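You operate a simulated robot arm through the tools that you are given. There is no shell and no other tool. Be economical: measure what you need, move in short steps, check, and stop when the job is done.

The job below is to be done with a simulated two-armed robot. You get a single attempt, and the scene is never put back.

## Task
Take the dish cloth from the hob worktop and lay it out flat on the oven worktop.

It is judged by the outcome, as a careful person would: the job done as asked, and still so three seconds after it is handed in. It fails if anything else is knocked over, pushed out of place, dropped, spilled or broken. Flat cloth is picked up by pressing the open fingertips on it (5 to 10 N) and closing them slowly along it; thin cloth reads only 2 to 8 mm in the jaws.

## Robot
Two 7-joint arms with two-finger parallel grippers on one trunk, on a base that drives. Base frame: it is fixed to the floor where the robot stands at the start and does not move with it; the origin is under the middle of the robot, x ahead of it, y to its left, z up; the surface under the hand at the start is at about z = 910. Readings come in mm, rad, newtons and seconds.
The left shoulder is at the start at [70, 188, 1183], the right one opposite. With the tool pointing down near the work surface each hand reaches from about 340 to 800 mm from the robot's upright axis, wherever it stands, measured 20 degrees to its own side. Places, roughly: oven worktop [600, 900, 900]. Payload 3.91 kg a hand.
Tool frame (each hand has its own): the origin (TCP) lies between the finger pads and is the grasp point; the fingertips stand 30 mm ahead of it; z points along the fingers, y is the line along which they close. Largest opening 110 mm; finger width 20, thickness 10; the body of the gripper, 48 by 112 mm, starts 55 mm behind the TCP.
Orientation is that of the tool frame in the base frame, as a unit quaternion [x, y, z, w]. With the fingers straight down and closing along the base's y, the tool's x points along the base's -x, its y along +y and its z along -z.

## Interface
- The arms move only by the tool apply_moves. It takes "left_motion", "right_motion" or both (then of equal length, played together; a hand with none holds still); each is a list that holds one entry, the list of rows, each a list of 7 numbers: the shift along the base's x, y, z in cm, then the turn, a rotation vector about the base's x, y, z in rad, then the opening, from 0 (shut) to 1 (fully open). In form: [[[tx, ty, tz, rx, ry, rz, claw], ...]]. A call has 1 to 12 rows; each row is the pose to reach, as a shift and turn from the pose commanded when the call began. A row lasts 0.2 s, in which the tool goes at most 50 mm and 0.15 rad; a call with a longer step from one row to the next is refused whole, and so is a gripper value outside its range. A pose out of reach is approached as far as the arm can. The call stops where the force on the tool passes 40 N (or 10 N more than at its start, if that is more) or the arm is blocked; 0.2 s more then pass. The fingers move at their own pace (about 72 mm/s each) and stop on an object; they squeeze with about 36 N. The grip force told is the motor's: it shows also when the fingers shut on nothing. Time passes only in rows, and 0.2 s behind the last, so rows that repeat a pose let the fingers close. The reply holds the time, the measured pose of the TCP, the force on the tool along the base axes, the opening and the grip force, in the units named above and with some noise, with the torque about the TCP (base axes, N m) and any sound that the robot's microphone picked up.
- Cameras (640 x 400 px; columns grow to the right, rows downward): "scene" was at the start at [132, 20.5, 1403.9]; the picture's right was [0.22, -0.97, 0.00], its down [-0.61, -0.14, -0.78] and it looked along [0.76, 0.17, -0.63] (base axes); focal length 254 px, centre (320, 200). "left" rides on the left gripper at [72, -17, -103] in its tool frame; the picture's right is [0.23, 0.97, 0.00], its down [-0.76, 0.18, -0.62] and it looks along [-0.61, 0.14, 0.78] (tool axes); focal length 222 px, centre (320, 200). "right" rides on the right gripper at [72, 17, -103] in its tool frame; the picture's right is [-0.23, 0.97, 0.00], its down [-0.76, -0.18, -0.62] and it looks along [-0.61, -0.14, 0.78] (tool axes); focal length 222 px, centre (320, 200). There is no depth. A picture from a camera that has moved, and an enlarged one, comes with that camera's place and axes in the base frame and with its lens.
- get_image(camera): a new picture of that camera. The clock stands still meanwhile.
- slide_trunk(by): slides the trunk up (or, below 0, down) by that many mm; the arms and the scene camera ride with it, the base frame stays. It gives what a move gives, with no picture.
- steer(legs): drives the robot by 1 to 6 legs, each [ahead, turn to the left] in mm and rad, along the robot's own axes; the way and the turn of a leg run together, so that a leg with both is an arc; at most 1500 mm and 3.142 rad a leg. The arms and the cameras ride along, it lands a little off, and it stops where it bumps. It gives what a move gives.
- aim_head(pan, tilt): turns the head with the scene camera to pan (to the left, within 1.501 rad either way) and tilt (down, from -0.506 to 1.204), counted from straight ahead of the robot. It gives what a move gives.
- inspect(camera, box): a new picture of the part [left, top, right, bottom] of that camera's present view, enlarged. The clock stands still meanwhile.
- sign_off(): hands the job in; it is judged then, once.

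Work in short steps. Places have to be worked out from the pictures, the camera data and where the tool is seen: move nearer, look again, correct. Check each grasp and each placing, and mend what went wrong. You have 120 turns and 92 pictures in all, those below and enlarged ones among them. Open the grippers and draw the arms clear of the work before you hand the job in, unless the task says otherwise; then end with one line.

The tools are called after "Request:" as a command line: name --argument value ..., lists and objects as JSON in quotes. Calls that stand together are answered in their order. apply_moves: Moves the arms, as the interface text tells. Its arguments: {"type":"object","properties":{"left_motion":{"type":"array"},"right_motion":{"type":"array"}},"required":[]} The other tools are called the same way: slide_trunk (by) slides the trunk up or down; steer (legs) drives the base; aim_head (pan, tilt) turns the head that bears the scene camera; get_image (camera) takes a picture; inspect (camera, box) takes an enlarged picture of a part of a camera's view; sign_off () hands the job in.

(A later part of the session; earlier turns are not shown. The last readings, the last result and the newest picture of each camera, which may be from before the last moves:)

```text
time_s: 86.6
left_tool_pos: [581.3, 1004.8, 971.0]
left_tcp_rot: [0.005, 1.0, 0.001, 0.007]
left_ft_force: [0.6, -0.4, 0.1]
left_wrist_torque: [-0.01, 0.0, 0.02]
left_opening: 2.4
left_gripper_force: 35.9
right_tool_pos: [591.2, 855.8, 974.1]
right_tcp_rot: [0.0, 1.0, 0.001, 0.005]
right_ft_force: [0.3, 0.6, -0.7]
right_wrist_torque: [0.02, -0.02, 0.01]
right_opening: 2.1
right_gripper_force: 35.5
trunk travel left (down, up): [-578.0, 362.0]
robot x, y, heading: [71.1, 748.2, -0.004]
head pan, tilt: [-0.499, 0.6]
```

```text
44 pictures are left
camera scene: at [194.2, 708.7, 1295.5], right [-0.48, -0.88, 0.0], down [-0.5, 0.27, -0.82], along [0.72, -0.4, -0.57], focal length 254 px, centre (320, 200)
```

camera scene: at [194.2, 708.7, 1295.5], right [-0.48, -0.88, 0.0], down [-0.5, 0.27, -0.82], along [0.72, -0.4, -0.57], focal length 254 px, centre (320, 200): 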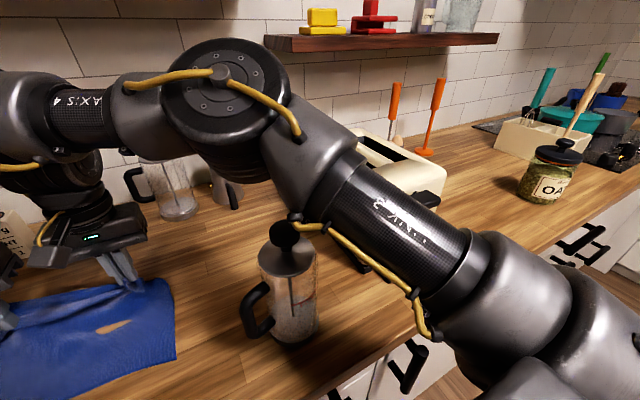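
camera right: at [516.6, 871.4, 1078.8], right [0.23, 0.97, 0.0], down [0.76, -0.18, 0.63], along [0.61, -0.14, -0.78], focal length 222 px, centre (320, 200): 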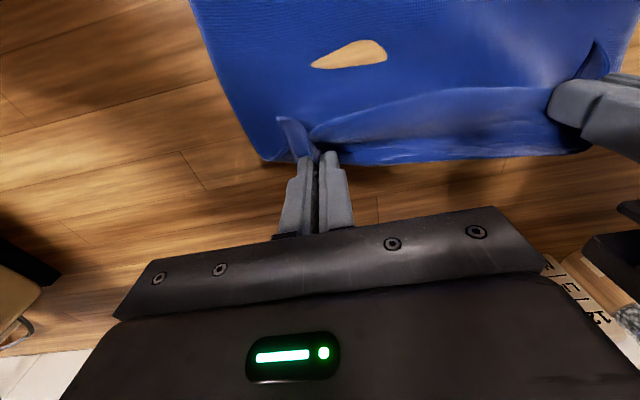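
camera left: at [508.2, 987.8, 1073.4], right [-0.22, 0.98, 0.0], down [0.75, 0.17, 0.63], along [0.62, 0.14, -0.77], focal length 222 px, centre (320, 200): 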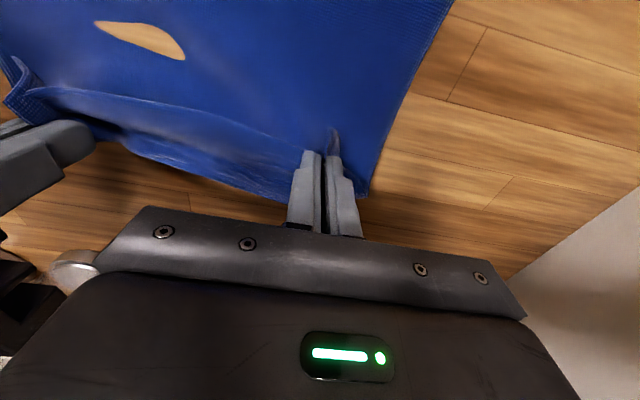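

The cloth already lies nearly flat with only the held far edge raised. Since the right arm is close to the press and toaster, I lower with the arms only, moving slightly forward.

Request:
apply_moves --left_motion '[[[0.3, 0.1, -0.7, 0, 0, 0, 0], [0.7, 0.2, -1.4, 0, 0, 0, 0], [1.0, 0.3, -2.1, 0, 0, 0, 0], [1.0, 0.3, -2.5, 0, 0, 0, 0]]]' --right_motion '[[[0.5, 0, -0.8, 0, 0, 0, 0], [1, 0, -1.6, 0, 0, 0, 0], [1.5, 0, -2.4, 0, 0, 0, 0], [1.5, 0, -2.9, 0, 0, 0, 0]]]'

Request:
get_image --camera "left"

Request:
get_image --camera "right"

```text
time_s: 87.6
left_tool_pos: [592.6, 1008.4, 946.4]
left_tcp_rot: [0.004, 1.0, 0.0, 0.007]
left_ft_force: [-0.2, -3.5, -0.1]
left_wrist_torque: [-0.11, 0.03, 0.05]
left_opening: 2.5
left_gripper_force: 36.3
right_tool_pos: [606.1, 855.5, 945.0]
right_tcp_rot: [0.001, 1.0, 0.001, 0.005]
right_ft_force: [0.0, 2.5, 1.0]
right_wrist_torque: [0.1, 0.01, -0.04]
right_opening: 2.5
right_gripper_force: 36.1
trunk travel left (down, up): [-578.0, 362.0]
robot x, y, heading: [66.6, 749.6, -0.006]
head pan, tilt: [-0.499, 0.6]
```

```text
43 pictures are left
camera left: at [517.9, 990.7, 1048.8], right [-0.22, 0.98, 0.0], down [0.75, 0.17, 0.63], along [0.62, 0.14, -0.77], focal length 222 px, centre (320, 200)
```

left: 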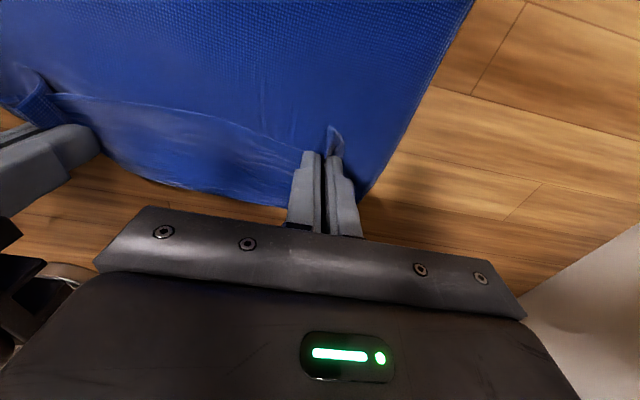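

```text
42 pictures are left
camera right: at [531.2, 871.4, 1049.6], right [0.23, 0.97, 0.0], down [0.76, -0.18, 0.63], along [0.61, -0.14, -0.78], focal length 222 px, centre (320, 200)
```

right: 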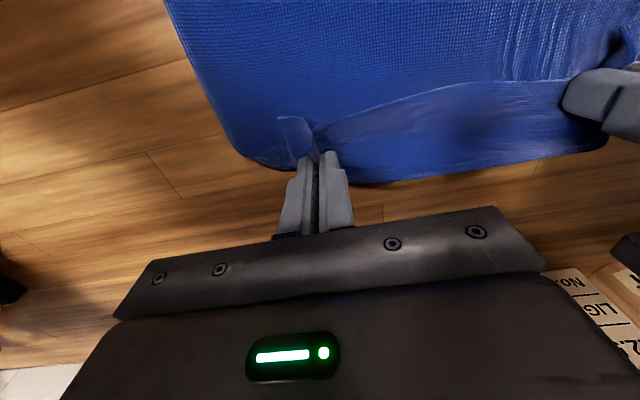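

The cloth is laid with only the two pinches left. I open both gently and rise straight up.

Request:
apply_moves --left_motion '[[[0, 0, -0.1, 0, 0, 0, 0.1], [0, 0, -0.1, 0, 0, 0, 0.2], [0, 0, -0.1, 0, 0, 0, 0.3], [0, 0, -0.1, 0, 0, 0, 0.4], [0, 0, 1, 0, 0, 0, 0.4], [0, 0, 3, 0, 0, 0, 0.4], [0, 0, 5, 0, 0, 0, 0.4]]]' --right_motion '[[[0, 0, 0, 0, 0, 0, 0.1], [0, 0, 0, 0, 0, 0, 0.2], [0, 0, 0, 0, 0, 0, 0.3], [0, 0, 0, 0, 0, 0, 0.4], [0, 0, 1, 0, 0, 0, 0.4], [0, 0, 3, 0, 0, 0, 0.4], [0, 0, 5, 0, 0, 0, 0.4]]]'

Request:
get_image --camera "left"

Request:
get_image --camera "right"

```text
time_s: 89.2
left_tool_pos: [585.5, 1014.7, 993.7]
left_tcp_rot: [0.005, 1.0, -0.002, 0.009]
left_ft_force: [0.2, -0.7, 0.1]
left_wrist_torque: [-0.03, -0.02, 0.01]
left_opening: 43.9
left_gripper_force: 0.1
left hand out of reach, approached as far as the arm can: row 6, 7
right_tool_pos: [602.9, 846.3, 993.1]
right_tcp_rot: [0.002, 1.0, 0.004, 0.004]
right_ft_force: [-0.1, 0.3, 1.0]
right_wrist_torque: [-0.02, 0.01, 0.02]
right_opening: 44.1
right_gripper_force: 0.1
right hand out of reach, approached as far as the arm can: row 6, 7
trunk travel left (down, up): [-578.0, 362.0]
robot x, y, heading: [71.9, 752.7, -0.008]
head pan, tilt: [-0.499, 0.6]
```

```text
41 pictures are left
camera left: at [511.3, 997.9, 1095.4], right [-0.22, 0.98, -0.01], down [0.75, 0.17, 0.64], along [0.62, 0.13, -0.77], focal length 222 px, centre (320, 200)
```

left: 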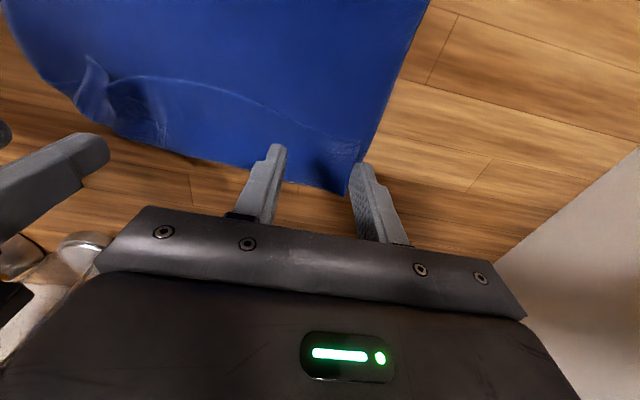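

```text
40 pictures are left
camera right: at [528.9, 862.6, 1097.7], right [0.23, 0.97, 0.01], down [0.76, -0.19, 0.63], along [0.61, -0.14, -0.78], focal length 222 px, centre (320, 200)
```

right: 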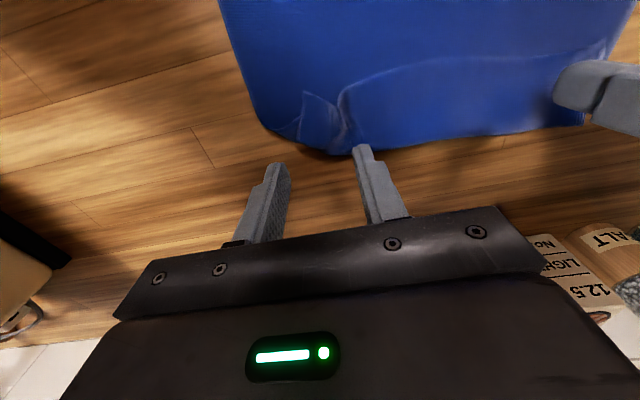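

Both released. I raise the trunk and back away to inspect the cloth.

Request:
slide_trunk --by 150

Request:
steer --legs '[[-200, 0]]'

Request:
aim_head --pan 0.3 --tilt 0.8

Request:
get_image --camera "scene"

Request:
get_image --camera "right"

Request:
get_image --camera "left"

```text
time_s: 90.9
left_tool_pos: [585.9, 1014.7, 1142.5]
left_tcp_rot: [0.004, 1.0, -0.001, 0.009]
left_ft_force: [-0.4, -0.5, -1.1]
left_wrist_torque: [0.0, -0.02, 0.01]
left_opening: 43.9
left_gripper_force: 0.2
right_tool_pos: [604.6, 846.2, 1146.4]
right_tcp_rot: [0.003, 1.0, 0.003, 0.005]
right_ft_force: [-0.2, -0.6, -0.4]
right_wrist_torque: [0.0, 0.0, 0.02]
right_opening: 43.9
right_gripper_force: 0.1
trunk travel left (down, up): [-728.0, 212.0]
robot x, y, heading: [67.7, 751.3, -0.006]
head pan, tilt: [-0.499, 0.6]
```

```text
time_s: 92.5
left_tool_pos: [388.6, 1015.4, 1141.4]
left_tcp_rot: [0.005, 1.0, -0.002, 0.007]
left_ft_force: [-0.6, -0.6, -0.3]
left_wrist_torque: [0.01, 0.03, 0.01]
left_opening: 44.1
left_gripper_force: 0.1
right_tool_pos: [405.8, 847.0, 1144.3]
right_tcp_rot: [0.003, 1.0, 0.003, 0.004]
right_ft_force: [0.8, -0.1, 0.3]
right_wrist_torque: [0.0, 0.04, -0.02]
right_opening: 43.7
right_gripper_force: 0.1
trunk travel left (down, up): [-728.0, 212.0]
robot x, y, heading: [-129.2, 754.0, -0.003]
head pan, tilt: [-0.499, 0.6]
```

```text
time_s: 93.7
left_tool_pos: [388.1, 1016.4, 1142.2]
left_tcp_rot: [0.003, 1.0, -0.002, 0.009]
left_ft_force: [-0.4, 0.8, -0.5]
left_wrist_torque: [0.0, -0.02, 0.01]
left_opening: 44.2
left_gripper_force: 0.1
right_tool_pos: [404.8, 847.6, 1145.2]
right_tcp_rot: [0.003, 1.0, 0.005, 0.004]
right_ft_force: [0.2, -0.6, -0.5]
right_wrist_torque: [-0.02, 0.0, 0.04]
right_opening: 43.9
right_gripper_force: 0.1
trunk travel left (down, up): [-728.0, 212.0]
robot x, y, heading: [-130.8, 752.9, -0.006]
head pan, tilt: [0.3, 0.799]
```

```text
39 pictures are left
camera scene: at [-5.0, 775.8, 1428.6], right [0.29, -0.96, 0.0], down [-0.69, -0.21, -0.7], along [0.67, 0.2, -0.72], focal length 254 px, centre (320, 200)
```

scene: 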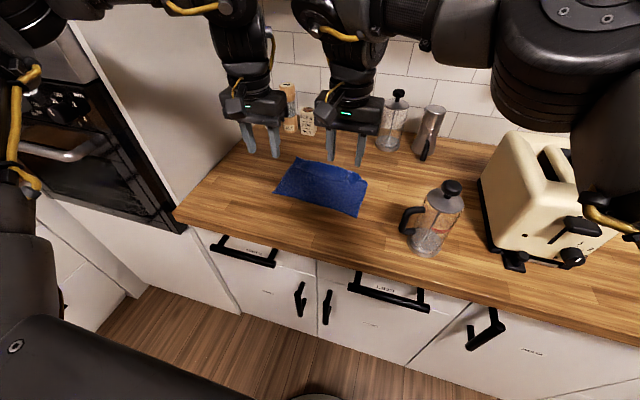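

```text
38 pictures are left
camera right: at [330.8, 863.5, 1249.1], right [0.23, 0.97, 0.01], down [0.75, -0.19, 0.63], along [0.61, -0.14, -0.78], focal length 222 px, centre (320, 200)
```

right: 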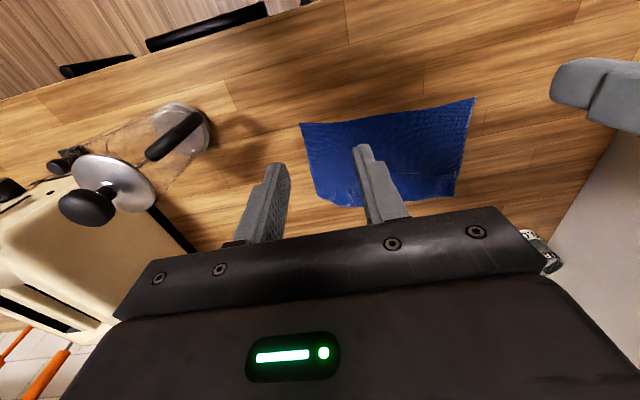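

```text
37 pictures are left
camera left: at [313.0, 999.0, 1244.6], right [-0.22, 0.98, -0.01], down [0.75, 0.17, 0.64], along [0.62, 0.13, -0.77], focal length 222 px, centre (320, 200)
```

left: 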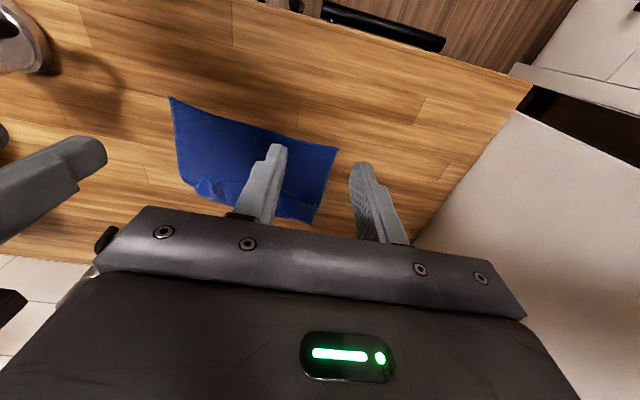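

The cloth measures about 250 by 150–180 mm against the original 250 by 235, so something is tucked at the far edge. I move the hands out of view and zoom in.

Request:
apply_moves --left_motion '[[[-2, 3, 3, 0, 0, 0, 0.4], [-3, 7, 5, 0, 0, 0, 0.4], [-3, 11, 5, 0, 0, 0, 0.4], [-3, 14, 5, 0, 0, 0, 0.4]]]' --right_motion '[[[0, -4, 2, 0, 0, 0, 0.4], [0, -8, 4, 0, 0, 0, 0.4], [0, -12, 4, 0, 0, 0, 0.4], [0, -15, 4, 0, 0, 0, 0.4]]]'

Request:
inspect --camera "scene" --box '[240, 120, 400, 240]'

```text
time_s: 94.7
left_tool_pos: [357.3, 1153.1, 1193.9]
left_tcp_rot: [0.006, 1.0, -0.002, 0.009]
left_ft_force: [-0.5, 0.2, 0.6]
left_wrist_torque: [0.01, -0.02, 0.04]
left_opening: 43.9
left_gripper_force: 0.1
right_tool_pos: [402.6, 695.9, 1186.9]
right_tcp_rot: [0.003, 1.0, 0.004, 0.005]
right_ft_force: [0.4, -0.4, 0.3]
right_wrist_torque: [-0.01, 0.0, 0.01]
right_opening: 44.0
right_gripper_force: 0.1
trunk travel left (down, up): [-728.0, 212.0]
robot x, y, heading: [-133.2, 752.6, -0.005]
head pan, tilt: [0.3, 0.799]
```

```text
3.33 times, centred on (320, 180) of scene
camera zoom: at [-6.1, 774.1, 1428.8], right [0.29, -0.96, 0.0], down [-0.69, -0.21, -0.7], along [0.67, 0.2, -0.72], focal length 846 px, centre (320, 267)
```

zoom: 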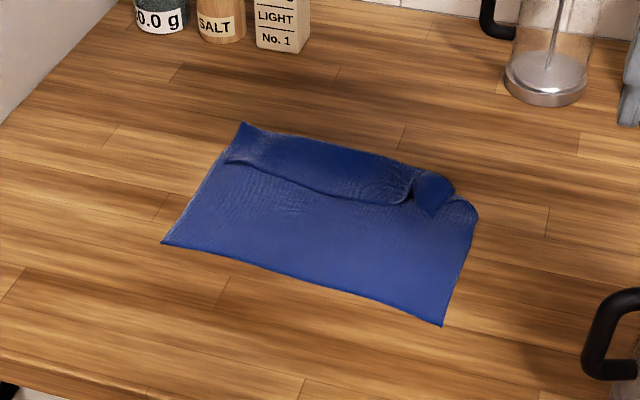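

Now clear: the far ~50 mm strip, which was outside the pinches, has flopped over on top. Best fix: re-grasp the near hem closer to its edge, lift so the flap falls open, and lay it with the held edge toward me. I position the base first.

Request:
steer --legs '[[75, -0.05]]'

Request:
apply_moves --left_motion '[[[1, -3, -3, 0, 0, 0, 0.4], [2, -6, -6, 0, 0, 0, 0.4], [2.5, -8, -9, 0, 0, 0, 0.4]]]' --right_motion '[[[0, 4, -2, 0, 0, 0, 0.4], [0, 8, -5, 0, 0, 0, 0.4], [0, 12, -8, 0, 0, 0, 0.4]]]'

```text
time_s: 95.7
left_tool_pos: [436.5, 1129.5, 1201.4]
left_tcp_rot: [0.028, 0.999, -0.003, 0.016]
left_ft_force: [-1.0, 0.2, 0.8]
left_wrist_torque: [0.02, -0.09, 0.01]
left_opening: 43.8
left_gripper_force: 0.0
right_tool_pos: [460.4, 671.6, 1193.9]
right_tcp_rot: [0.026, 1.0, 0.004, 0.012]
right_ft_force: [-1.2, 0.6, 0.6]
right_wrist_torque: [0.0, -0.08, 0.03]
right_opening: 44.1
right_gripper_force: 0.0
trunk travel left (down, up): [-728.0, 212.0]
robot x, y, heading: [-53.4, 747.1, -0.051]
head pan, tilt: [0.3, 0.799]
```

```text
time_s: 96.5
left_tool_pos: [474.3, 1050.0, 1103.7]
left_tcp_rot: [0.028, 1.0, -0.003, 0.011]
left_ft_force: [0.2, -0.2, -0.9]
left_wrist_torque: [-0.04, 0.03, 0.01]
left_opening: 44.2
left_gripper_force: 0.1
right_tool_pos: [473.7, 790.1, 1107.9]
right_tcp_rot: [0.027, 1.0, 0.004, 0.006]
right_ft_force: [1.0, 0.1, 0.2]
right_wrist_torque: [0.01, 0.04, 0.02]
right_opening: 43.9
right_gripper_force: 0.0
trunk travel left (down, up): [-728.0, 212.0]
robot x, y, heading: [-54.2, 748.5, -0.054]
head pan, tilt: [0.3, 0.799]
```

I correct the small tilts, bring the hands over the pinch spots (left [473,1018], right [460,848]), lower the trunk 110 mm, and look.

Request:
apply_moves --left_motion '[[[0, -1.5, 0, 0.006, 0.02, 0, 0.4], [0, -3.2, 0, 0.006, 0.02, 0, 0.4], [0, -3.2, 0, 0.006, 0.02, 0, 0.4]]]' --right_motion '[[[-0.5, 3, 0, -0.008, 0.012, 0, 0.4], [-1.2, 5.8, 0, -0.008, 0.012, 0, 0.4], [-1.2, 5.8, 0, -0.008, 0.012, 0, 0.4]]]'

Request:
slide_trunk --by -125

Request:
get_image --camera "left"

Request:
get_image --camera "right"

```text
time_s: 97.3
left_tool_pos: [473.9, 1014.7, 1106.7]
left_tcp_rot: [0.029, 1.0, 0.001, 0.001]
left_ft_force: [0.0, -0.2, -0.2]
left_wrist_torque: [0.03, 0.05, 0.04]
left_opening: 44.0
left_gripper_force: 0.1
right_tool_pos: [457.4, 842.8, 1108.2]
right_tcp_rot: [0.026, 1.0, -0.001, 0.002]
right_ft_force: [-0.3, 0.2, 0.3]
right_wrist_torque: [0.0, 0.01, -0.02]
right_opening: 43.9
right_gripper_force: 0.0
right hand out of reach, approached as far as the arm can: row 2, 3
trunk travel left (down, up): [-728.0, 212.0]
robot x, y, heading: [-56.2, 747.0, -0.057]
head pan, tilt: [0.3, 0.799]
```

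```text
time_s: 98.8
left_tool_pos: [473.3, 1017.2, 980.7]
left_tcp_rot: [0.029, 1.0, 0.0, 0.001]
left_ft_force: [-0.2, -0.4, 0.1]
left_wrist_torque: [0.03, -0.03, 0.02]
left_opening: 44.2
left_gripper_force: 0.1
right_tool_pos: [456.1, 844.4, 982.9]
right_tcp_rot: [0.025, 1.0, -0.001, 0.002]
right_ft_force: [-0.4, -0.1, 0.0]
right_wrist_torque: [0.01, -0.03, 0.01]
right_opening: 43.8
right_gripper_force: 0.0
trunk travel left (down, up): [-603.0, 337.0]
robot x, y, heading: [-56.1, 748.9, -0.054]
head pan, tilt: [0.3, 0.799]
```

```text
35 pictures are left
camera left: at [399.4, 1003.6, 1083.9], right [-0.17, 0.99, 0.0], down [0.77, 0.13, 0.62], along [0.62, 0.11, -0.78], focal length 222 px, centre (320, 200)
```

left: 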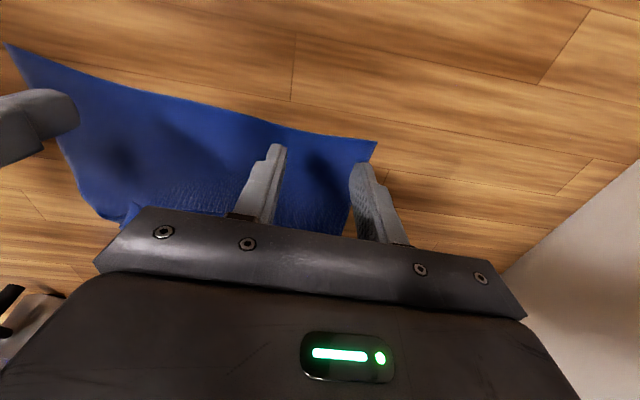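

```text
34 pictures are left
camera right: at [385.2, 863.9, 1087.6], right [0.28, 0.96, 0.0], down [0.75, -0.22, 0.63], along [0.6, -0.17, -0.78], focal length 222 px, centre (320, 200)
```

right: 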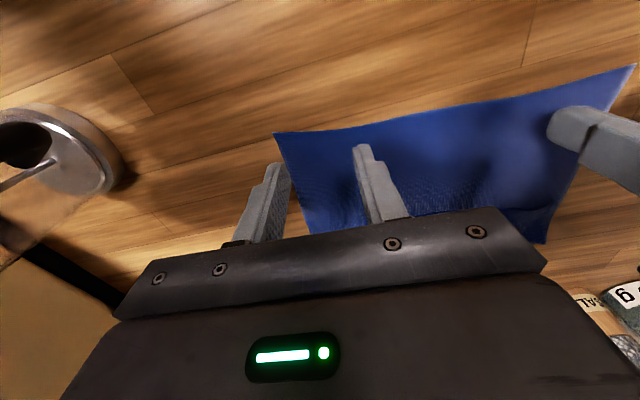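

Hands are well placed (corners at [468,1063] and [442,809]). I go down to near contact.

Request:
apply_moves --left_motion '[[[0.3, 0, -1, 0, 0, 0, 0.4], [0.5, 0, -2, 0, 0, 0, 0.4], [0.5, 0, -3, 0, 0, 0, 0.4], [0.5, 0, -3.8, 0, 0, 0, 0.4], [0.5, 0, -3.8, 0, 0, 0, 0.4]]]' --right_motion '[[[0, 0.2, -1, 0, 0, 0, 0.4], [0, 0.4, -2, 0, 0, 0, 0.4], [0, 0.4, -3, 0, 0, 0, 0.4], [0, 0.4, -4, 0, 0, 0, 0.4], [0, 0.4, -4, 0, 0, 0, 0.4]]]'

```text
time_s: 100.0
left_tool_pos: [476.9, 1016.6, 942.9]
left_tcp_rot: [0.029, 1.0, 0.001, 0.0]
left_ft_force: [-0.4, -1.0, 0.0]
left_wrist_torque: [0.02, -0.01, 0.01]
left_opening: 44.0
left_gripper_force: 0.1
right_tool_pos: [457.5, 847.1, 943.5]
right_tcp_rot: [0.027, 1.0, -0.001, 0.002]
right_ft_force: [0.4, 0.6, 0.5]
right_wrist_torque: [-0.02, 0.03, -0.01]
right_opening: 44.0
right_gripper_force: 0.1
trunk travel left (down, up): [-603.0, 337.0]
robot x, y, heading: [-58.6, 748.1, -0.051]
head pan, tilt: [0.3, 0.799]
```

Not yet touching; 2 mm further down.

Request:
apply_moves --left_motion '[[[0, 0, -0.1, 0, 0, 0, 0.4], [0, 0, -0.2, 0, 0, 0, 0.4], [0, 0, -0.2, 0, 0, 0, 0.4]]]' --right_motion '[[[0, 0, -0.1, 0, 0, 0, 0.4], [0, 0, -0.2, 0, 0, 0, 0.4], [0, 0, -0.2, 0, 0, 0, 0.4]]]'

```text
time_s: 100.8
left_tool_pos: [476.6, 1017.8, 941.8]
left_tcp_rot: [0.029, 1.0, -0.001, 0.002]
left_ft_force: [0.5, 1.3, 7.6]
left_wrist_torque: [0.05, 0.01, -0.03]
left_opening: 44.0
left_gripper_force: 0.0
right_tool_pos: [457.3, 845.9, 942.6]
right_tcp_rot: [0.026, 1.0, -0.001, 0.002]
right_ft_force: [0.1, 0.1, 1.1]
right_wrist_torque: [0.01, 0.0, -0.02]
right_opening: 44.2
right_gripper_force: 0.1
trunk travel left (down, up): [-603.0, 337.0]
robot x, y, heading: [-51.3, 750.8, -0.057]
head pan, tilt: [0.3, 0.799]
```

Left is right at 7.6 N; right needs about 1 mm more.

Request:
apply_moves --left_motion '[[[0, 0, 0, 0.002, 0, 0, 0.4], [0, 0, 0, 0.002, 0, 0, 0.4]]]' --right_motion '[[[0, 0, -0.08, 0, 0, 0, 0.4], [0, 0, -0.08, 0, 0, 0, 0.4]]]'

```text
time_s: 101.4
left_tool_pos: [476.6, 1017.0, 941.6]
left_tcp_rot: [0.028, 1.0, 0.001, 0.002]
left_ft_force: [1.8, 0.4, 7.9]
left_wrist_torque: [-0.03, -0.06, 0.04]
left_opening: 43.7
left_gripper_force: 0.0
right_tool_pos: [458.1, 848.2, 940.8]
right_tcp_rot: [0.026, 1.0, 0.0, 0.002]
right_ft_force: [2.6, 0.3, 8.1]
right_wrist_torque: [0.03, -0.1, -0.03]
right_opening: 44.3
right_gripper_force: 0.1
trunk travel left (down, up): [-603.0, 337.0]
robot x, y, heading: [-59.9, 751.1, -0.051]
head pan, tilt: [0.3, 0.799]
```

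Both level at about 8 N. I close slowly to 15 mm and check.

Request:
apply_moves --left_motion '[[[0, 0, 0, 0, 0, 0, 0.37], [0, 0, 0, 0, 0, 0, 0.34], [0, 0, 0, 0, 0, 0, 0.31], [0, 0, 0, 0, 0, 0, 0.28], [0, 0, 0, 0, 0, 0, 0.25], [0, 0, 0, 0, 0, 0, 0.22], [0, 0, 0, 0, 0, 0, 0.19], [0, 0, 0, 0, 0, 0, 0.16]]]' --right_motion '[[[0, 0, 0, 0, 0, 0, 0.37], [0, 0, 0, 0, 0, 0, 0.34], [0, 0, 0, 0, 0, 0, 0.31], [0, 0, 0, 0, 0, 0, 0.28], [0, 0, 0, 0, 0, 0, 0.25], [0, 0, 0, 0, 0, 0, 0.22], [0, 0, 0, 0, 0, 0, 0.19], [0, 0, 0, 0, 0, 0, 0.16]]]'

Request:
get_image --camera "left"

Request:
get_image --camera "right"

```text
time_s: 103.2
left_tool_pos: [475.5, 1016.5, 942.9]
left_tcp_rot: [0.029, 1.0, 0.001, 0.002]
left_ft_force: [-0.3, 0.2, 3.6]
left_wrist_torque: [0.02, 0.0, 0.02]
left_opening: 17.1
left_gripper_force: 0.0
right_tool_pos: [457.7, 846.9, 941.1]
right_tcp_rot: [0.026, 1.0, 0.001, 0.002]
right_ft_force: [-0.6, 0.4, 13.7]
right_wrist_torque: [0.01, -0.01, 0.0]
right_opening: 16.3
right_gripper_force: 0.1
trunk travel left (down, up): [-603.0, 337.0]
robot x, y, heading: [-56.6, 748.6, -0.054]
head pan, tilt: [0.3, 0.799]
```

```text
33 pictures are left
camera left: at [403.0, 1003.2, 1044.7], right [-0.17, 0.99, 0.0], down [0.77, 0.13, 0.63], along [0.62, 0.11, -0.78], focal length 222 px, centre (320, 200)
```

left: 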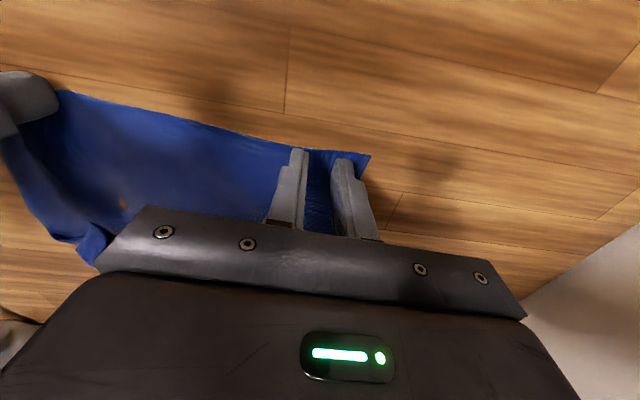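

```text
32 pictures are left
camera right: at [383.6, 867.7, 1045.6], right [0.28, 0.96, 0.0], down [0.75, -0.22, 0.63], along [0.6, -0.17, -0.78], focal length 222 px, centre (320, 200)
```

right: 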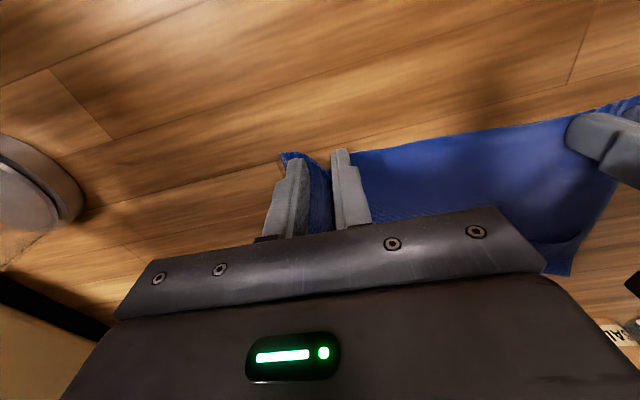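

Right is folding well; left has gone light, so I press it 0.6 mm more while finishing the close.

Request:
apply_moves --left_motion '[[[0, 0, -0.06, 0, 0, 0, 0.16], [0, 0, -0.07, 0, 0, 0, 0.13], [0, 0, -0.07, 0, 0, 0, 0.1], [0, 0, -0.07, 0, 0, 0, 0.07], [0, 0, -0.07, 0, 0, 0, 0.04], [0, 0, -0.07, 0, 0, 0, 0], [0, 0, -0.07, 0, 0, 0, 0], [0, 0, -0.07, 0, 0, 0, 0]]]' --right_motion '[[[0, 0, 0.03, 0, 0, 0, 0.13], [0, 0, 0.03, 0, 0, 0, 0.1], [0, 0, 0.03, 0, 0, 0, 0.07], [0, 0, 0.03, 0, 0, 0, 0.04], [0, 0, 0.03, 0, 0, 0, 0], [0, 0, 0.03, 0, 0, 0, 0], [0, 0, 0.03, 0, 0, 0, 0], [0, 0, 0.03, 0, 0, 0, 0]]]'

```text
time_s: 105.0
left_tool_pos: [476.2, 1016.8, 942.3]
left_tcp_rot: [0.029, 1.0, 0.001, 0.001]
left_ft_force: [0.3, -0.5, 14.2]
left_wrist_torque: [-0.02, -0.01, 0.03]
left_opening: 0.1
left_gripper_force: 36.5
right_tool_pos: [457.0, 846.5, 942.1]
right_tcp_rot: [0.026, 1.0, 0.0, 0.002]
right_ft_force: [-0.5, 2.2, 5.2]
right_wrist_torque: [0.06, -0.02, 0.03]
right_opening: 2.1
right_gripper_force: 36.2
trunk travel left (down, up): [-603.0, 337.0]
robot x, y, heading: [-57.5, 747.9, -0.052]
head pan, tilt: [0.3, 0.799]
```

Right holds (2.1 mm); left slipped. I lift the left, reopen, and look where its corner is.

Request:
apply_moves --left_motion '[[[0, 0, 1.5, 0, 0, 0, 0], [0, 0, 1.5, 0, 0, 0, 0.46], [0, 0, 1.5, 0, 0, 0, 0.46], [0, 0, 1.5, 0, 0, 0, 0.46]]]'

Request:
get_image --camera "left"

```text
time_s: 106.0
left_tool_pos: [476.4, 1015.8, 955.3]
left_tcp_rot: [0.029, 1.0, 0.002, 0.001]
left_ft_force: [-0.4, 1.1, 0.9]
left_wrist_torque: [0.02, 0.03, 0.0]
left_opening: 51.0
left_gripper_force: 0.0
right_tool_pos: [456.2, 846.8, 941.5]
right_tcp_rot: [0.026, 1.0, 0.001, 0.002]
right_ft_force: [-1.1, 0.2, 12.0]
right_wrist_torque: [-0.01, 0.01, -0.03]
right_opening: 1.7
right_gripper_force: 36.1
trunk travel left (down, up): [-603.0, 337.0]
robot x, y, heading: [-58.9, 751.6, -0.05]
head pan, tilt: [0.3, 0.799]
```

```text
31 pictures are left
camera left: at [403.3, 1003.1, 1058.5], right [-0.17, 0.99, 0.0], down [0.77, 0.13, 0.63], along [0.62, 0.11, -0.78], focal length 222 px, centre (320, 200)
```

left: 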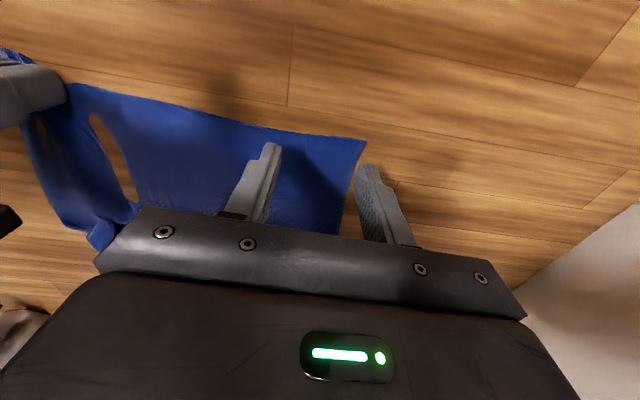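

Corner now at about [463,1047]. I shift left inward to y≈1004 and press to ~12 N with 50 mm opening, which worked before.

Request:
apply_moves --left_motion '[[[0, -0.6, 0, 0, 0, 0, 0.46], [0, -1.2, 0, 0, 0, 0, 0.46], [0, -1.2, -0.8, 0, 0, 0, 0.46], [0, -1.2, -1.5, 0, 0, 0, 0.46], [0, -1.2, -1.5, 0, 0, 0, 0.46]]]'

```text
time_s: 107.2
left_tool_pos: [476.2, 1004.7, 940.9]
left_tcp_rot: [0.028, 1.0, 0.001, 0.003]
left_ft_force: [-0.5, 2.5, 10.0]
left_wrist_torque: [-0.13, 0.0, -0.01]
left_opening: 50.6
left_gripper_force: 0.2
right_tool_pos: [456.5, 846.6, 940.9]
right_tcp_rot: [0.026, 1.0, 0.0, 0.003]
right_ft_force: [2.2, 0.6, 9.9]
right_wrist_torque: [0.0, -0.12, 0.05]
right_opening: 2.1
right_gripper_force: 36.4
trunk travel left (down, up): [-603.0, 337.0]
robot x, y, heading: [-55.2, 750.0, -0.054]
head pan, tilt: [0.3, 0.799]
```

I level it a hair and close slowly with gradually increasing pressure.

Request:
apply_moves --left_motion '[[[0, 0, -0.02, -0.004, 0, 0, 0.46], [0, 0, -0.03, -0.004, 0, 0, 0.42], [0, 0, -0.03, -0.004, 0, 0, 0.38], [0, 0, -0.04, -0.004, 0, 0, 0.34], [0, 0, -0.04, -0.004, 0, 0, 0.3], [0, 0, -0.05, -0.004, 0, 0, 0.26], [0, 0, -0.05, -0.004, 0, 0, 0.22], [0, 0, -0.05, -0.004, 0, 0, 0.18], [0, 0, -0.05, -0.004, 0, 0, 0.14]]]'

Request:
get_image --camera "left"

```text
time_s: 109.2
left_tool_pos: [475.7, 1003.8, 941.6]
left_tcp_rot: [0.03, 1.0, -0.001, 0.002]
left_ft_force: [-1.4, -13.6, 22.7]
left_wrist_torque: [-0.46, -0.02, -0.06]
left_opening: 13.6
left_gripper_force: 9.7
right_tool_pos: [455.3, 847.5, 942.4]
right_tcp_rot: [0.025, 1.0, 0.0, 0.003]
right_ft_force: [0.7, 12.5, 5.6]
right_wrist_torque: [0.47, -0.01, 0.16]
right_opening: 1.6
right_gripper_force: 36.5
trunk travel left (down, up): [-603.0, 337.0]
robot x, y, heading: [-58.8, 746.6, -0.056]
head pan, tilt: [0.3, 0.799]
```

```text
30 pictures are left
camera left: at [402.1, 990.3, 1044.3], right [-0.17, 0.99, 0.0], down [0.77, 0.13, 0.63], along [0.62, 0.1, -0.78], focal length 222 px, centre (320, 200)
```

left: 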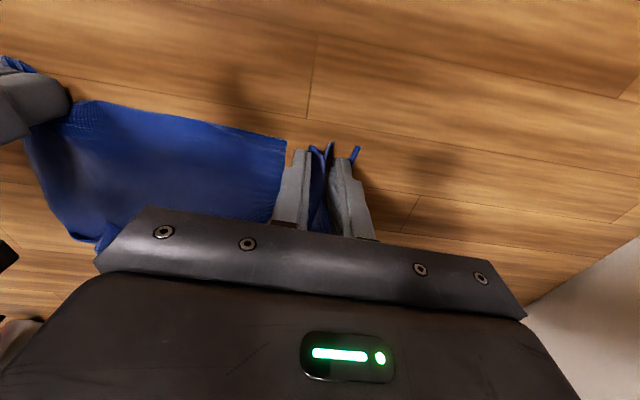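

A full fold is between the left fingers and the cloth is pulled taut. I ease 4 mm inward and finish closing.

Request:
apply_moves --left_motion '[[[0, -0.3, 0, 0, 0, 0, 0.1], [0, -0.6, 0.05, 0, 0, 0, 0.05], [0, -0.7, 0.05, 0, 0, 0, 0], [0, -0.7, 0.05, 0, 0, 0, 0], [0, -0.7, 0.05, 0, 0, 0, 0]]]'

```text
time_s: 110.4
left_tool_pos: [474.7, 996.6, 942.5]
left_tcp_rot: [0.029, 1.0, 0.0, 0.002]
left_ft_force: [-3.2, -9.5, 19.0]
left_wrist_torque: [-0.31, 0.02, -0.08]
left_opening: 2.7
left_gripper_force: 36.2
right_tool_pos: [455.7, 847.1, 941.4]
right_tcp_rot: [0.026, 1.0, 0.001, 0.003]
right_ft_force: [0.0, 10.5, 7.0]
right_wrist_torque: [0.41, -0.06, 0.14]
right_opening: 2.0
right_gripper_force: 36.1
trunk travel left (down, up): [-603.0, 337.0]
robot x, y, heading: [-59.5, 748.0, -0.052]
head pan, tilt: [0.3, 0.799]
```

Both hold. I relieve tension slightly and raise the trunk 280 mm so the folded strip falls open, then look.

Request:
apply_moves --left_motion '[[[0, -0.3, 0.3, 0, 0, 0, 0], [0, -0.4, 0.5, 0, 0, 0, 0]]]' --right_motion '[[[0, 0, 0.3, 0, 0, 0, 0], [0, 0, 0.5, 0, 0, 0, 0]]]'

Request:
slide_trunk --by 280

Request:
get_image --camera "scene"

Request:
get_image --camera "left"

```text
time_s: 111.0
left_tool_pos: [478.4, 995.0, 943.1]
left_tcp_rot: [0.029, 1.0, 0.0, 0.0]
left_ft_force: [0.0, -1.9, 0.8]
left_wrist_torque: [-0.04, 0.0, -0.04]
left_opening: 2.5
left_gripper_force: 36.3
right_tool_pos: [458.6, 846.9, 946.0]
right_tcp_rot: [0.027, 1.0, -0.002, 0.001]
right_ft_force: [0.2, 1.1, -0.5]
right_wrist_torque: [0.03, -0.01, 0.05]
right_opening: 1.8
right_gripper_force: 36.0
trunk travel left (down, up): [-603.0, 337.0]
robot x, y, heading: [-55.5, 747.7, -0.051]
head pan, tilt: [0.3, 0.799]
```

```text
time_s: 113.9
left_tool_pos: [477.5, 994.1, 1225.6]
left_tcp_rot: [0.028, 1.0, -0.001, 0.001]
left_ft_force: [1.4, -0.1, 0.2]
left_wrist_torque: [-0.03, 0.0, 0.03]
left_opening: 2.4
left_gripper_force: 36.4
right_tool_pos: [458.5, 847.0, 1225.7]
right_tcp_rot: [0.026, 1.0, -0.001, 0.001]
right_ft_force: [0.7, -0.3, -0.6]
right_wrist_torque: [0.05, -0.01, 0.02]
right_opening: 1.6
right_gripper_force: 36.0
trunk travel left (down, up): [-883.0, 57.0]
robot x, y, heading: [-57.7, 747.9, -0.053]
head pan, tilt: [0.3, 0.799]
```

```text
29 pictures are left
camera scene: at [70.0, 767.5, 1583.6], right [0.24, -0.97, 0.0], down [-0.7, -0.18, -0.7], along [0.68, 0.17, -0.72], focal length 254 px, centre (320, 200)
```

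scene: 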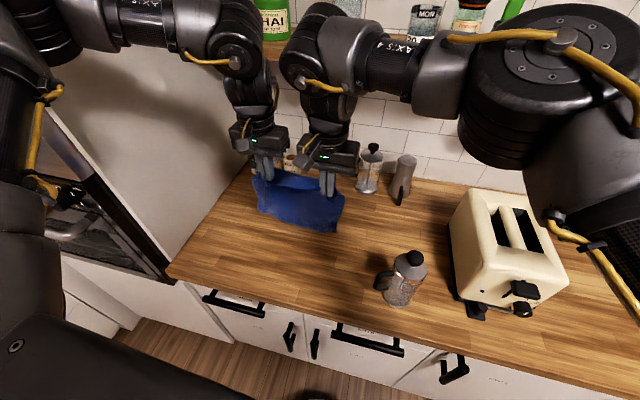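

```text
28 pictures are left
camera left: at [404.7, 981.2, 1327.9], right [-0.17, 0.99, 0.0], down [0.77, 0.13, 0.62], along [0.62, 0.11, -0.78], focal length 222 px, centre (320, 200)
```

left: 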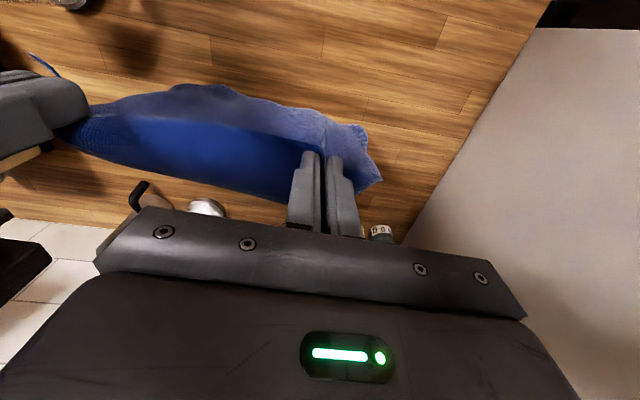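

Both corners hold and it hangs open. I drive forward 95 mm so there's room to lay it out pulling toward me, and lower until the hem just touches.

Request:
steer --legs '[[95, 0]]'

Request:
slide_trunk --by -75

Request:
steer --legs '[[-35, 0]]'

Request:
get_image --camera "left"

Request:
get_image --camera "scene"

```text
time_s: 115.0
left_tool_pos: [560.7, 990.8, 1230.2]
left_tcp_rot: [0.029, 1.0, -0.002, 0.006]
left_ft_force: [0.3, -0.5, 0.5]
left_wrist_torque: [-0.05, 0.04, -0.04]
left_opening: 2.6
left_gripper_force: 35.8
right_tool_pos: [540.5, 844.0, 1230.7]
right_tcp_rot: [0.025, 1.0, 0.0, 0.007]
right_ft_force: [-0.2, 0.4, -0.6]
right_wrist_torque: [0.03, 0.08, 0.04]
right_opening: 1.9
right_gripper_force: 35.9
trunk travel left (down, up): [-883.0, 57.0]
robot x, y, heading: [41.1, 743.9, -0.052]
head pan, tilt: [0.3, 0.799]
```

```text
time_s: 116.1
left_tool_pos: [566.4, 990.8, 1152.1]
left_tcp_rot: [0.03, 1.0, -0.001, 0.003]
left_ft_force: [0.0, 0.5, -0.7]
left_wrist_torque: [0.0, 0.07, -0.03]
left_opening: 2.7
left_gripper_force: 36.3
right_tool_pos: [548.7, 843.0, 1153.5]
right_tcp_rot: [0.024, 1.0, -0.001, 0.004]
right_ft_force: [1.1, 0.1, -1.4]
right_wrist_torque: [0.03, 0.02, 0.0]
right_opening: 1.7
right_gripper_force: 36.3
trunk travel left (down, up): [-808.0, 132.0]
robot x, y, heading: [37.0, 742.8, -0.056]
head pan, tilt: [0.3, 0.799]
```

```text
time_s: 117.0
left_tool_pos: [535.1, 992.6, 1149.7]
left_tcp_rot: [0.03, 1.0, -0.001, 0.002]
left_ft_force: [0.2, -0.6, -0.6]
left_wrist_torque: [0.01, 0.05, 0.02]
left_opening: 2.6
left_gripper_force: 36.2
right_tool_pos: [517.2, 845.2, 1150.9]
right_tcp_rot: [0.025, 1.0, -0.001, 0.003]
right_ft_force: [1.0, 1.0, -0.7]
right_wrist_torque: [0.0, 0.05, -0.02]
right_opening: 1.6
right_gripper_force: 36.1
trunk travel left (down, up): [-808.0, 132.0]
robot x, y, heading: [4.5, 745.9, -0.055]
head pan, tilt: [0.3, 0.799]
```

```text
27 pictures are left
camera left: at [461.1, 978.8, 1253.3], right [-0.17, 0.99, 0.0], down [0.77, 0.13, 0.63], along [0.62, 0.1, -0.78], focal length 222 px, centre (320, 200)
```

left: 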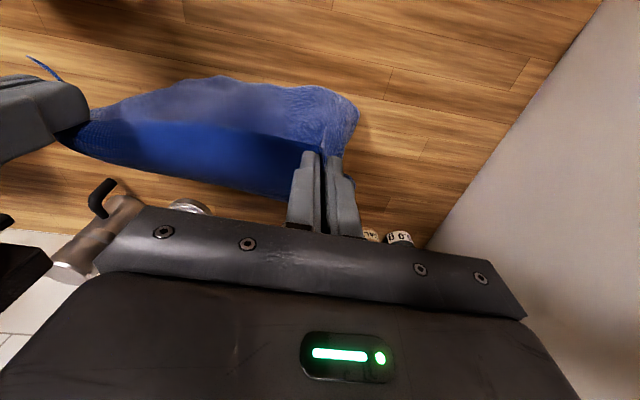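

```text
26 pictures are left
camera scene: at [137.8, 764.1, 1507.8], right [0.24, -0.97, 0.0], down [-0.7, -0.17, -0.69], along [0.67, 0.17, -0.72], focal length 254 px, centre (320, 200)
```

scene: 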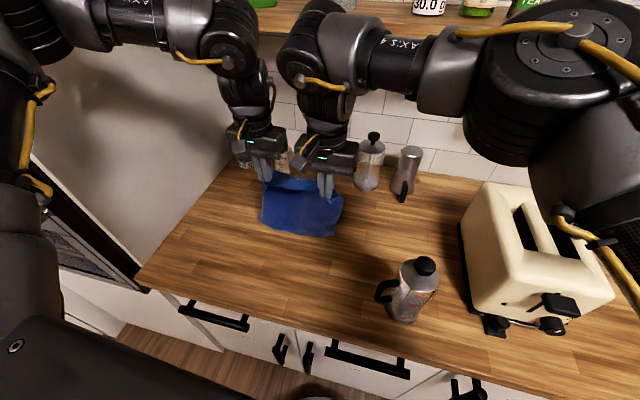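

The hem lags slightly beyond the hands, as wanted. I alternate: back 30, lower 30, back 40, and check.

Request:
steer --legs '[[-30, 0]]'

Request:
slide_trunk --by -30

Request:
steer --legs '[[-40, 0]]'

Request:
get_image --camera "left"

```text
time_s: 117.8
left_tool_pos: [504.8, 992.7, 1150.8]
left_tcp_rot: [0.03, 1.0, -0.001, 0.002]
left_ft_force: [0.6, -0.1, -0.5]
left_wrist_torque: [0.01, 0.04, -0.01]
left_opening: 2.8
left_gripper_force: 36.1
right_tool_pos: [486.5, 846.8, 1152.0]
right_tcp_rot: [0.025, 1.0, -0.001, 0.003]
right_ft_force: [0.3, 1.2, -1.0]
right_wrist_torque: [0.05, 0.06, 0.0]
right_opening: 1.6
right_gripper_force: 35.8
trunk travel left (down, up): [-808.0, 132.0]
robot x, y, heading: [-22.9, 749.0, -0.055]
head pan, tilt: [0.3, 0.799]
```

```text
time_s: 118.5
left_tool_pos: [498.7, 993.1, 1123.6]
left_tcp_rot: [0.031, 1.0, -0.002, 0.004]
left_ft_force: [0.2, -0.1, 0.0]
left_wrist_torque: [-0.02, -0.03, -0.02]
left_opening: 2.6
left_gripper_force: 35.6
right_tool_pos: [480.4, 846.9, 1124.7]
right_tcp_rot: [0.025, 1.0, 0.0, 0.006]
right_ft_force: [0.4, 0.6, -0.1]
right_wrist_torque: [0.04, -0.04, 0.0]
right_opening: 1.8
right_gripper_force: 35.8
trunk travel left (down, up): [-778.0, 162.0]
robot x, y, heading: [-30.3, 747.4, -0.058]
head pan, tilt: [0.3, 0.799]
```

```text
time_s: 119.4
left_tool_pos: [465.3, 995.5, 1119.6]
left_tcp_rot: [0.03, 1.0, -0.001, 0.001]
left_ft_force: [1.8, -0.6, -0.5]
left_wrist_torque: [0.0, 0.04, -0.01]
left_opening: 2.7
left_gripper_force: 36.2
right_tool_pos: [449.5, 847.1, 1120.8]
right_tcp_rot: [0.027, 1.0, -0.001, 0.001]
right_ft_force: [0.6, 1.1, -0.6]
right_wrist_torque: [0.05, 0.07, 0.01]
right_opening: 1.7
right_gripper_force: 35.9
trunk travel left (down, up): [-778.0, 162.0]
robot x, y, heading: [-67.7, 748.0, -0.053]
head pan, tilt: [0.3, 0.799]
```

```text
25 pictures are left
camera left: at [392.9, 982.3, 1222.6], right [-0.17, 0.99, 0.0], down [0.77, 0.13, 0.62], along [0.62, 0.1, -0.78], focal length 222 px, centre (320, 200)
```

left: 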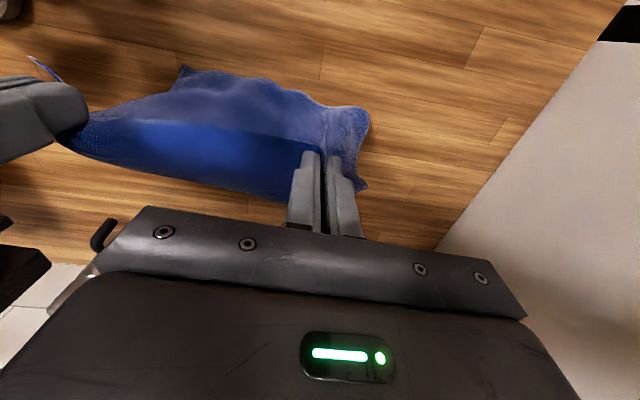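

The hem slid along instead of lagging. I lift it off, go forward 105 mm, and try again with a lower start so more hem rests before pulling back.

Request:
slide_trunk --by 50

Request:
steer --legs '[[115, 0]]'

Request:
slide_trunk --by -45

Request:
steer --legs '[[-20, 0]]'

Request:
slide_trunk --by -50

Request:
get_image --camera "left"

```text
time_s: 120.3
left_tool_pos: [459.1, 994.7, 1172.0]
left_tcp_rot: [0.031, 1.0, 0.0, 0.005]
left_ft_force: [0.1, -0.6, 0.4]
left_wrist_torque: [0.01, 0.04, -0.03]
left_opening: 2.8
left_gripper_force: 35.4
right_tool_pos: [440.9, 848.4, 1175.0]
right_tcp_rot: [0.026, 1.0, 0.0, 0.004]
right_ft_force: [0.1, 0.6, 0.7]
right_wrist_torque: [-0.02, -0.01, 0.0]
right_opening: 1.6
right_gripper_force: 36.1
trunk travel left (down, up): [-828.0, 112.0]
robot x, y, heading: [-65.9, 747.2, -0.056]
head pan, tilt: [0.3, 0.799]
```

```text
time_s: 121.6
left_tool_pos: [564.5, 988.7, 1177.7]
left_tcp_rot: [0.03, 1.0, -0.002, 0.009]
left_ft_force: [-0.1, -1.2, 0.1]
left_wrist_torque: [-0.02, -0.04, -0.03]
left_opening: 2.6
left_gripper_force: 36.7
right_tool_pos: [545.7, 843.8, 1179.6]
right_tcp_rot: [0.024, 1.0, -0.001, 0.01]
right_ft_force: [-1.2, 1.5, -0.2]
right_wrist_torque: [0.01, -0.06, -0.01]
right_opening: 2.2
right_gripper_force: 36.0
trunk travel left (down, up): [-828.0, 112.0]
robot x, y, heading: [51.1, 744.7, -0.054]
head pan, tilt: [0.3, 0.799]
```

```text
time_s: 122.5
left_tool_pos: [576.0, 990.1, 1128.9]
left_tcp_rot: [0.03, 1.0, -0.001, 0.003]
left_ft_force: [0.3, -0.1, -1.3]
left_wrist_torque: [0.0, -0.02, 0.01]
left_opening: 2.6
left_gripper_force: 35.7
right_tool_pos: [556.2, 843.3, 1129.1]
right_tcp_rot: [0.024, 1.0, 0.0, 0.005]
right_ft_force: [0.4, -0.3, -0.3]
right_wrist_torque: [0.03, 0.03, 0.01]
right_opening: 1.6
right_gripper_force: 35.8
trunk travel left (down, up): [-783.0, 157.0]
robot x, y, heading: [51.6, 744.0, -0.057]
head pan, tilt: [0.3, 0.799]
```

```text
time_s: 123.2
left_tool_pos: [558.5, 990.3, 1125.4]
left_tcp_rot: [0.03, 1.0, -0.001, 0.003]
left_ft_force: [0.7, 0.1, -0.4]
left_wrist_torque: [0.0, 0.06, -0.03]
left_opening: 2.3
left_gripper_force: 35.9
right_tool_pos: [539.8, 843.2, 1128.4]
right_tcp_rot: [0.025, 1.0, 0.0, 0.003]
right_ft_force: [0.3, 1.4, 0.1]
right_wrist_torque: [-0.02, 0.04, 0.01]
right_opening: 1.7
right_gripper_force: 36.1
trunk travel left (down, up): [-783.0, 157.0]
robot x, y, heading: [28.0, 744.4, -0.057]
head pan, tilt: [0.3, 0.799]
```

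```text
time_s: 124.2
left_tool_pos: [551.8, 989.4, 1079.4]
left_tcp_rot: [0.029, 1.0, -0.001, 0.005]
left_ft_force: [0.3, -0.8, -0.2]
left_wrist_torque: [-0.02, -0.01, -0.01]
left_opening: 2.7
left_gripper_force: 36.1
right_tool_pos: [535.8, 843.4, 1080.2]
right_tcp_rot: [0.024, 1.0, -0.001, 0.006]
right_ft_force: [-0.4, 0.5, 0.3]
right_wrist_torque: [0.0, 0.01, 0.0]
right_opening: 1.6
right_gripper_force: 36.0
trunk travel left (down, up): [-733.0, 207.0]
robot x, y, heading: [30.4, 746.6, -0.057]
head pan, tilt: [0.3, 0.799]
```

```text
24 pictures are left
camera left: at [479.1, 977.1, 1181.5], right [-0.17, 0.99, 0.0], down [0.76, 0.13, 0.63], along [0.62, 0.1, -0.78], focal length 222 px, centre (320, 200)
```

left: 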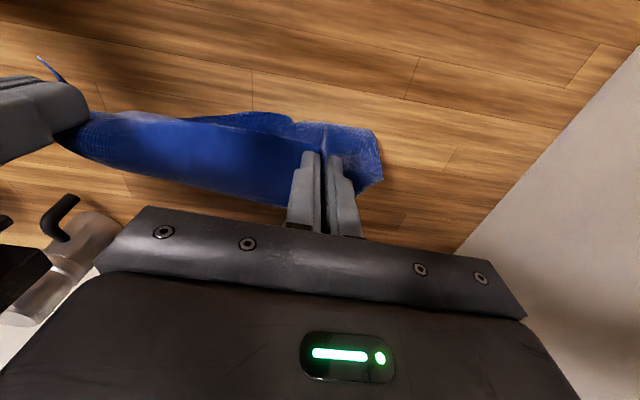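

Now the hem has gone to the far side, out of sight behind the sheet. I pull back 55 mm, lower 30 mm, and check.

Request:
steer --legs '[[-55, 0]]'

Request:
slide_trunk --by -35

Request:
get_image --camera "scene"

Request:
get_image --camera "right"

```text
time_s: 125.1
left_tool_pos: [504.8, 992.5, 1075.7]
left_tcp_rot: [0.031, 1.0, -0.001, 0.001]
left_ft_force: [1.5, -0.6, -1.1]
left_wrist_torque: [0.02, 0.03, 0.02]
left_opening: 2.7
left_gripper_force: 36.1
right_tool_pos: [486.8, 846.7, 1077.4]
right_tcp_rot: [0.025, 1.0, -0.002, 0.002]
right_ft_force: [0.5, 0.3, 0.1]
right_wrist_torque: [0.01, 0.08, -0.02]
right_opening: 1.7
right_gripper_force: 35.9
trunk travel left (down, up): [-733.0, 207.0]
robot x, y, heading: [-24.5, 748.5, -0.051]
head pan, tilt: [0.3, 0.799]
```

```text
time_s: 125.9
left_tool_pos: [497.6, 993.2, 1043.3]
left_tcp_rot: [0.031, 1.0, -0.001, 0.005]
left_ft_force: [-0.6, -0.7, 0.1]
left_wrist_torque: [0.01, -0.04, 0.0]
left_opening: 2.7
left_gripper_force: 36.0
right_tool_pos: [481.5, 845.7, 1046.7]
right_tcp_rot: [0.025, 1.0, -0.001, 0.006]
right_ft_force: [-0.9, 0.7, 0.3]
right_wrist_torque: [-0.01, -0.03, -0.01]
right_opening: 2.0
right_gripper_force: 36.0
trunk travel left (down, up): [-698.0, 242.0]
robot x, y, heading: [-21.7, 745.9, -0.06]
head pan, tilt: [0.3, 0.799]
```

```text
23 pictures are left
camera scene: at [99.1, 765.0, 1399.0], right [0.24, -0.97, 0.0], down [-0.69, -0.17, -0.7], along [0.68, 0.17, -0.72], focal length 254 px, centre (320, 200)
```

scene: 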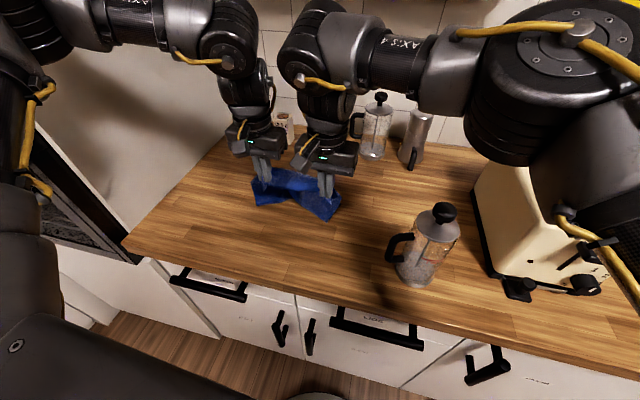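

```text
22 pictures are left
camera right: at [406.2, 866.1, 1149.7], right [0.28, 0.96, 0.0], down [0.74, -0.22, 0.63], along [0.61, -0.17, -0.77], focal length 222 px, centre (320, 200)
```

right: 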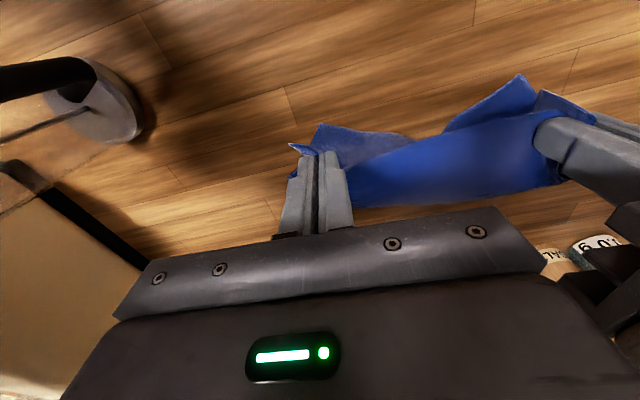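

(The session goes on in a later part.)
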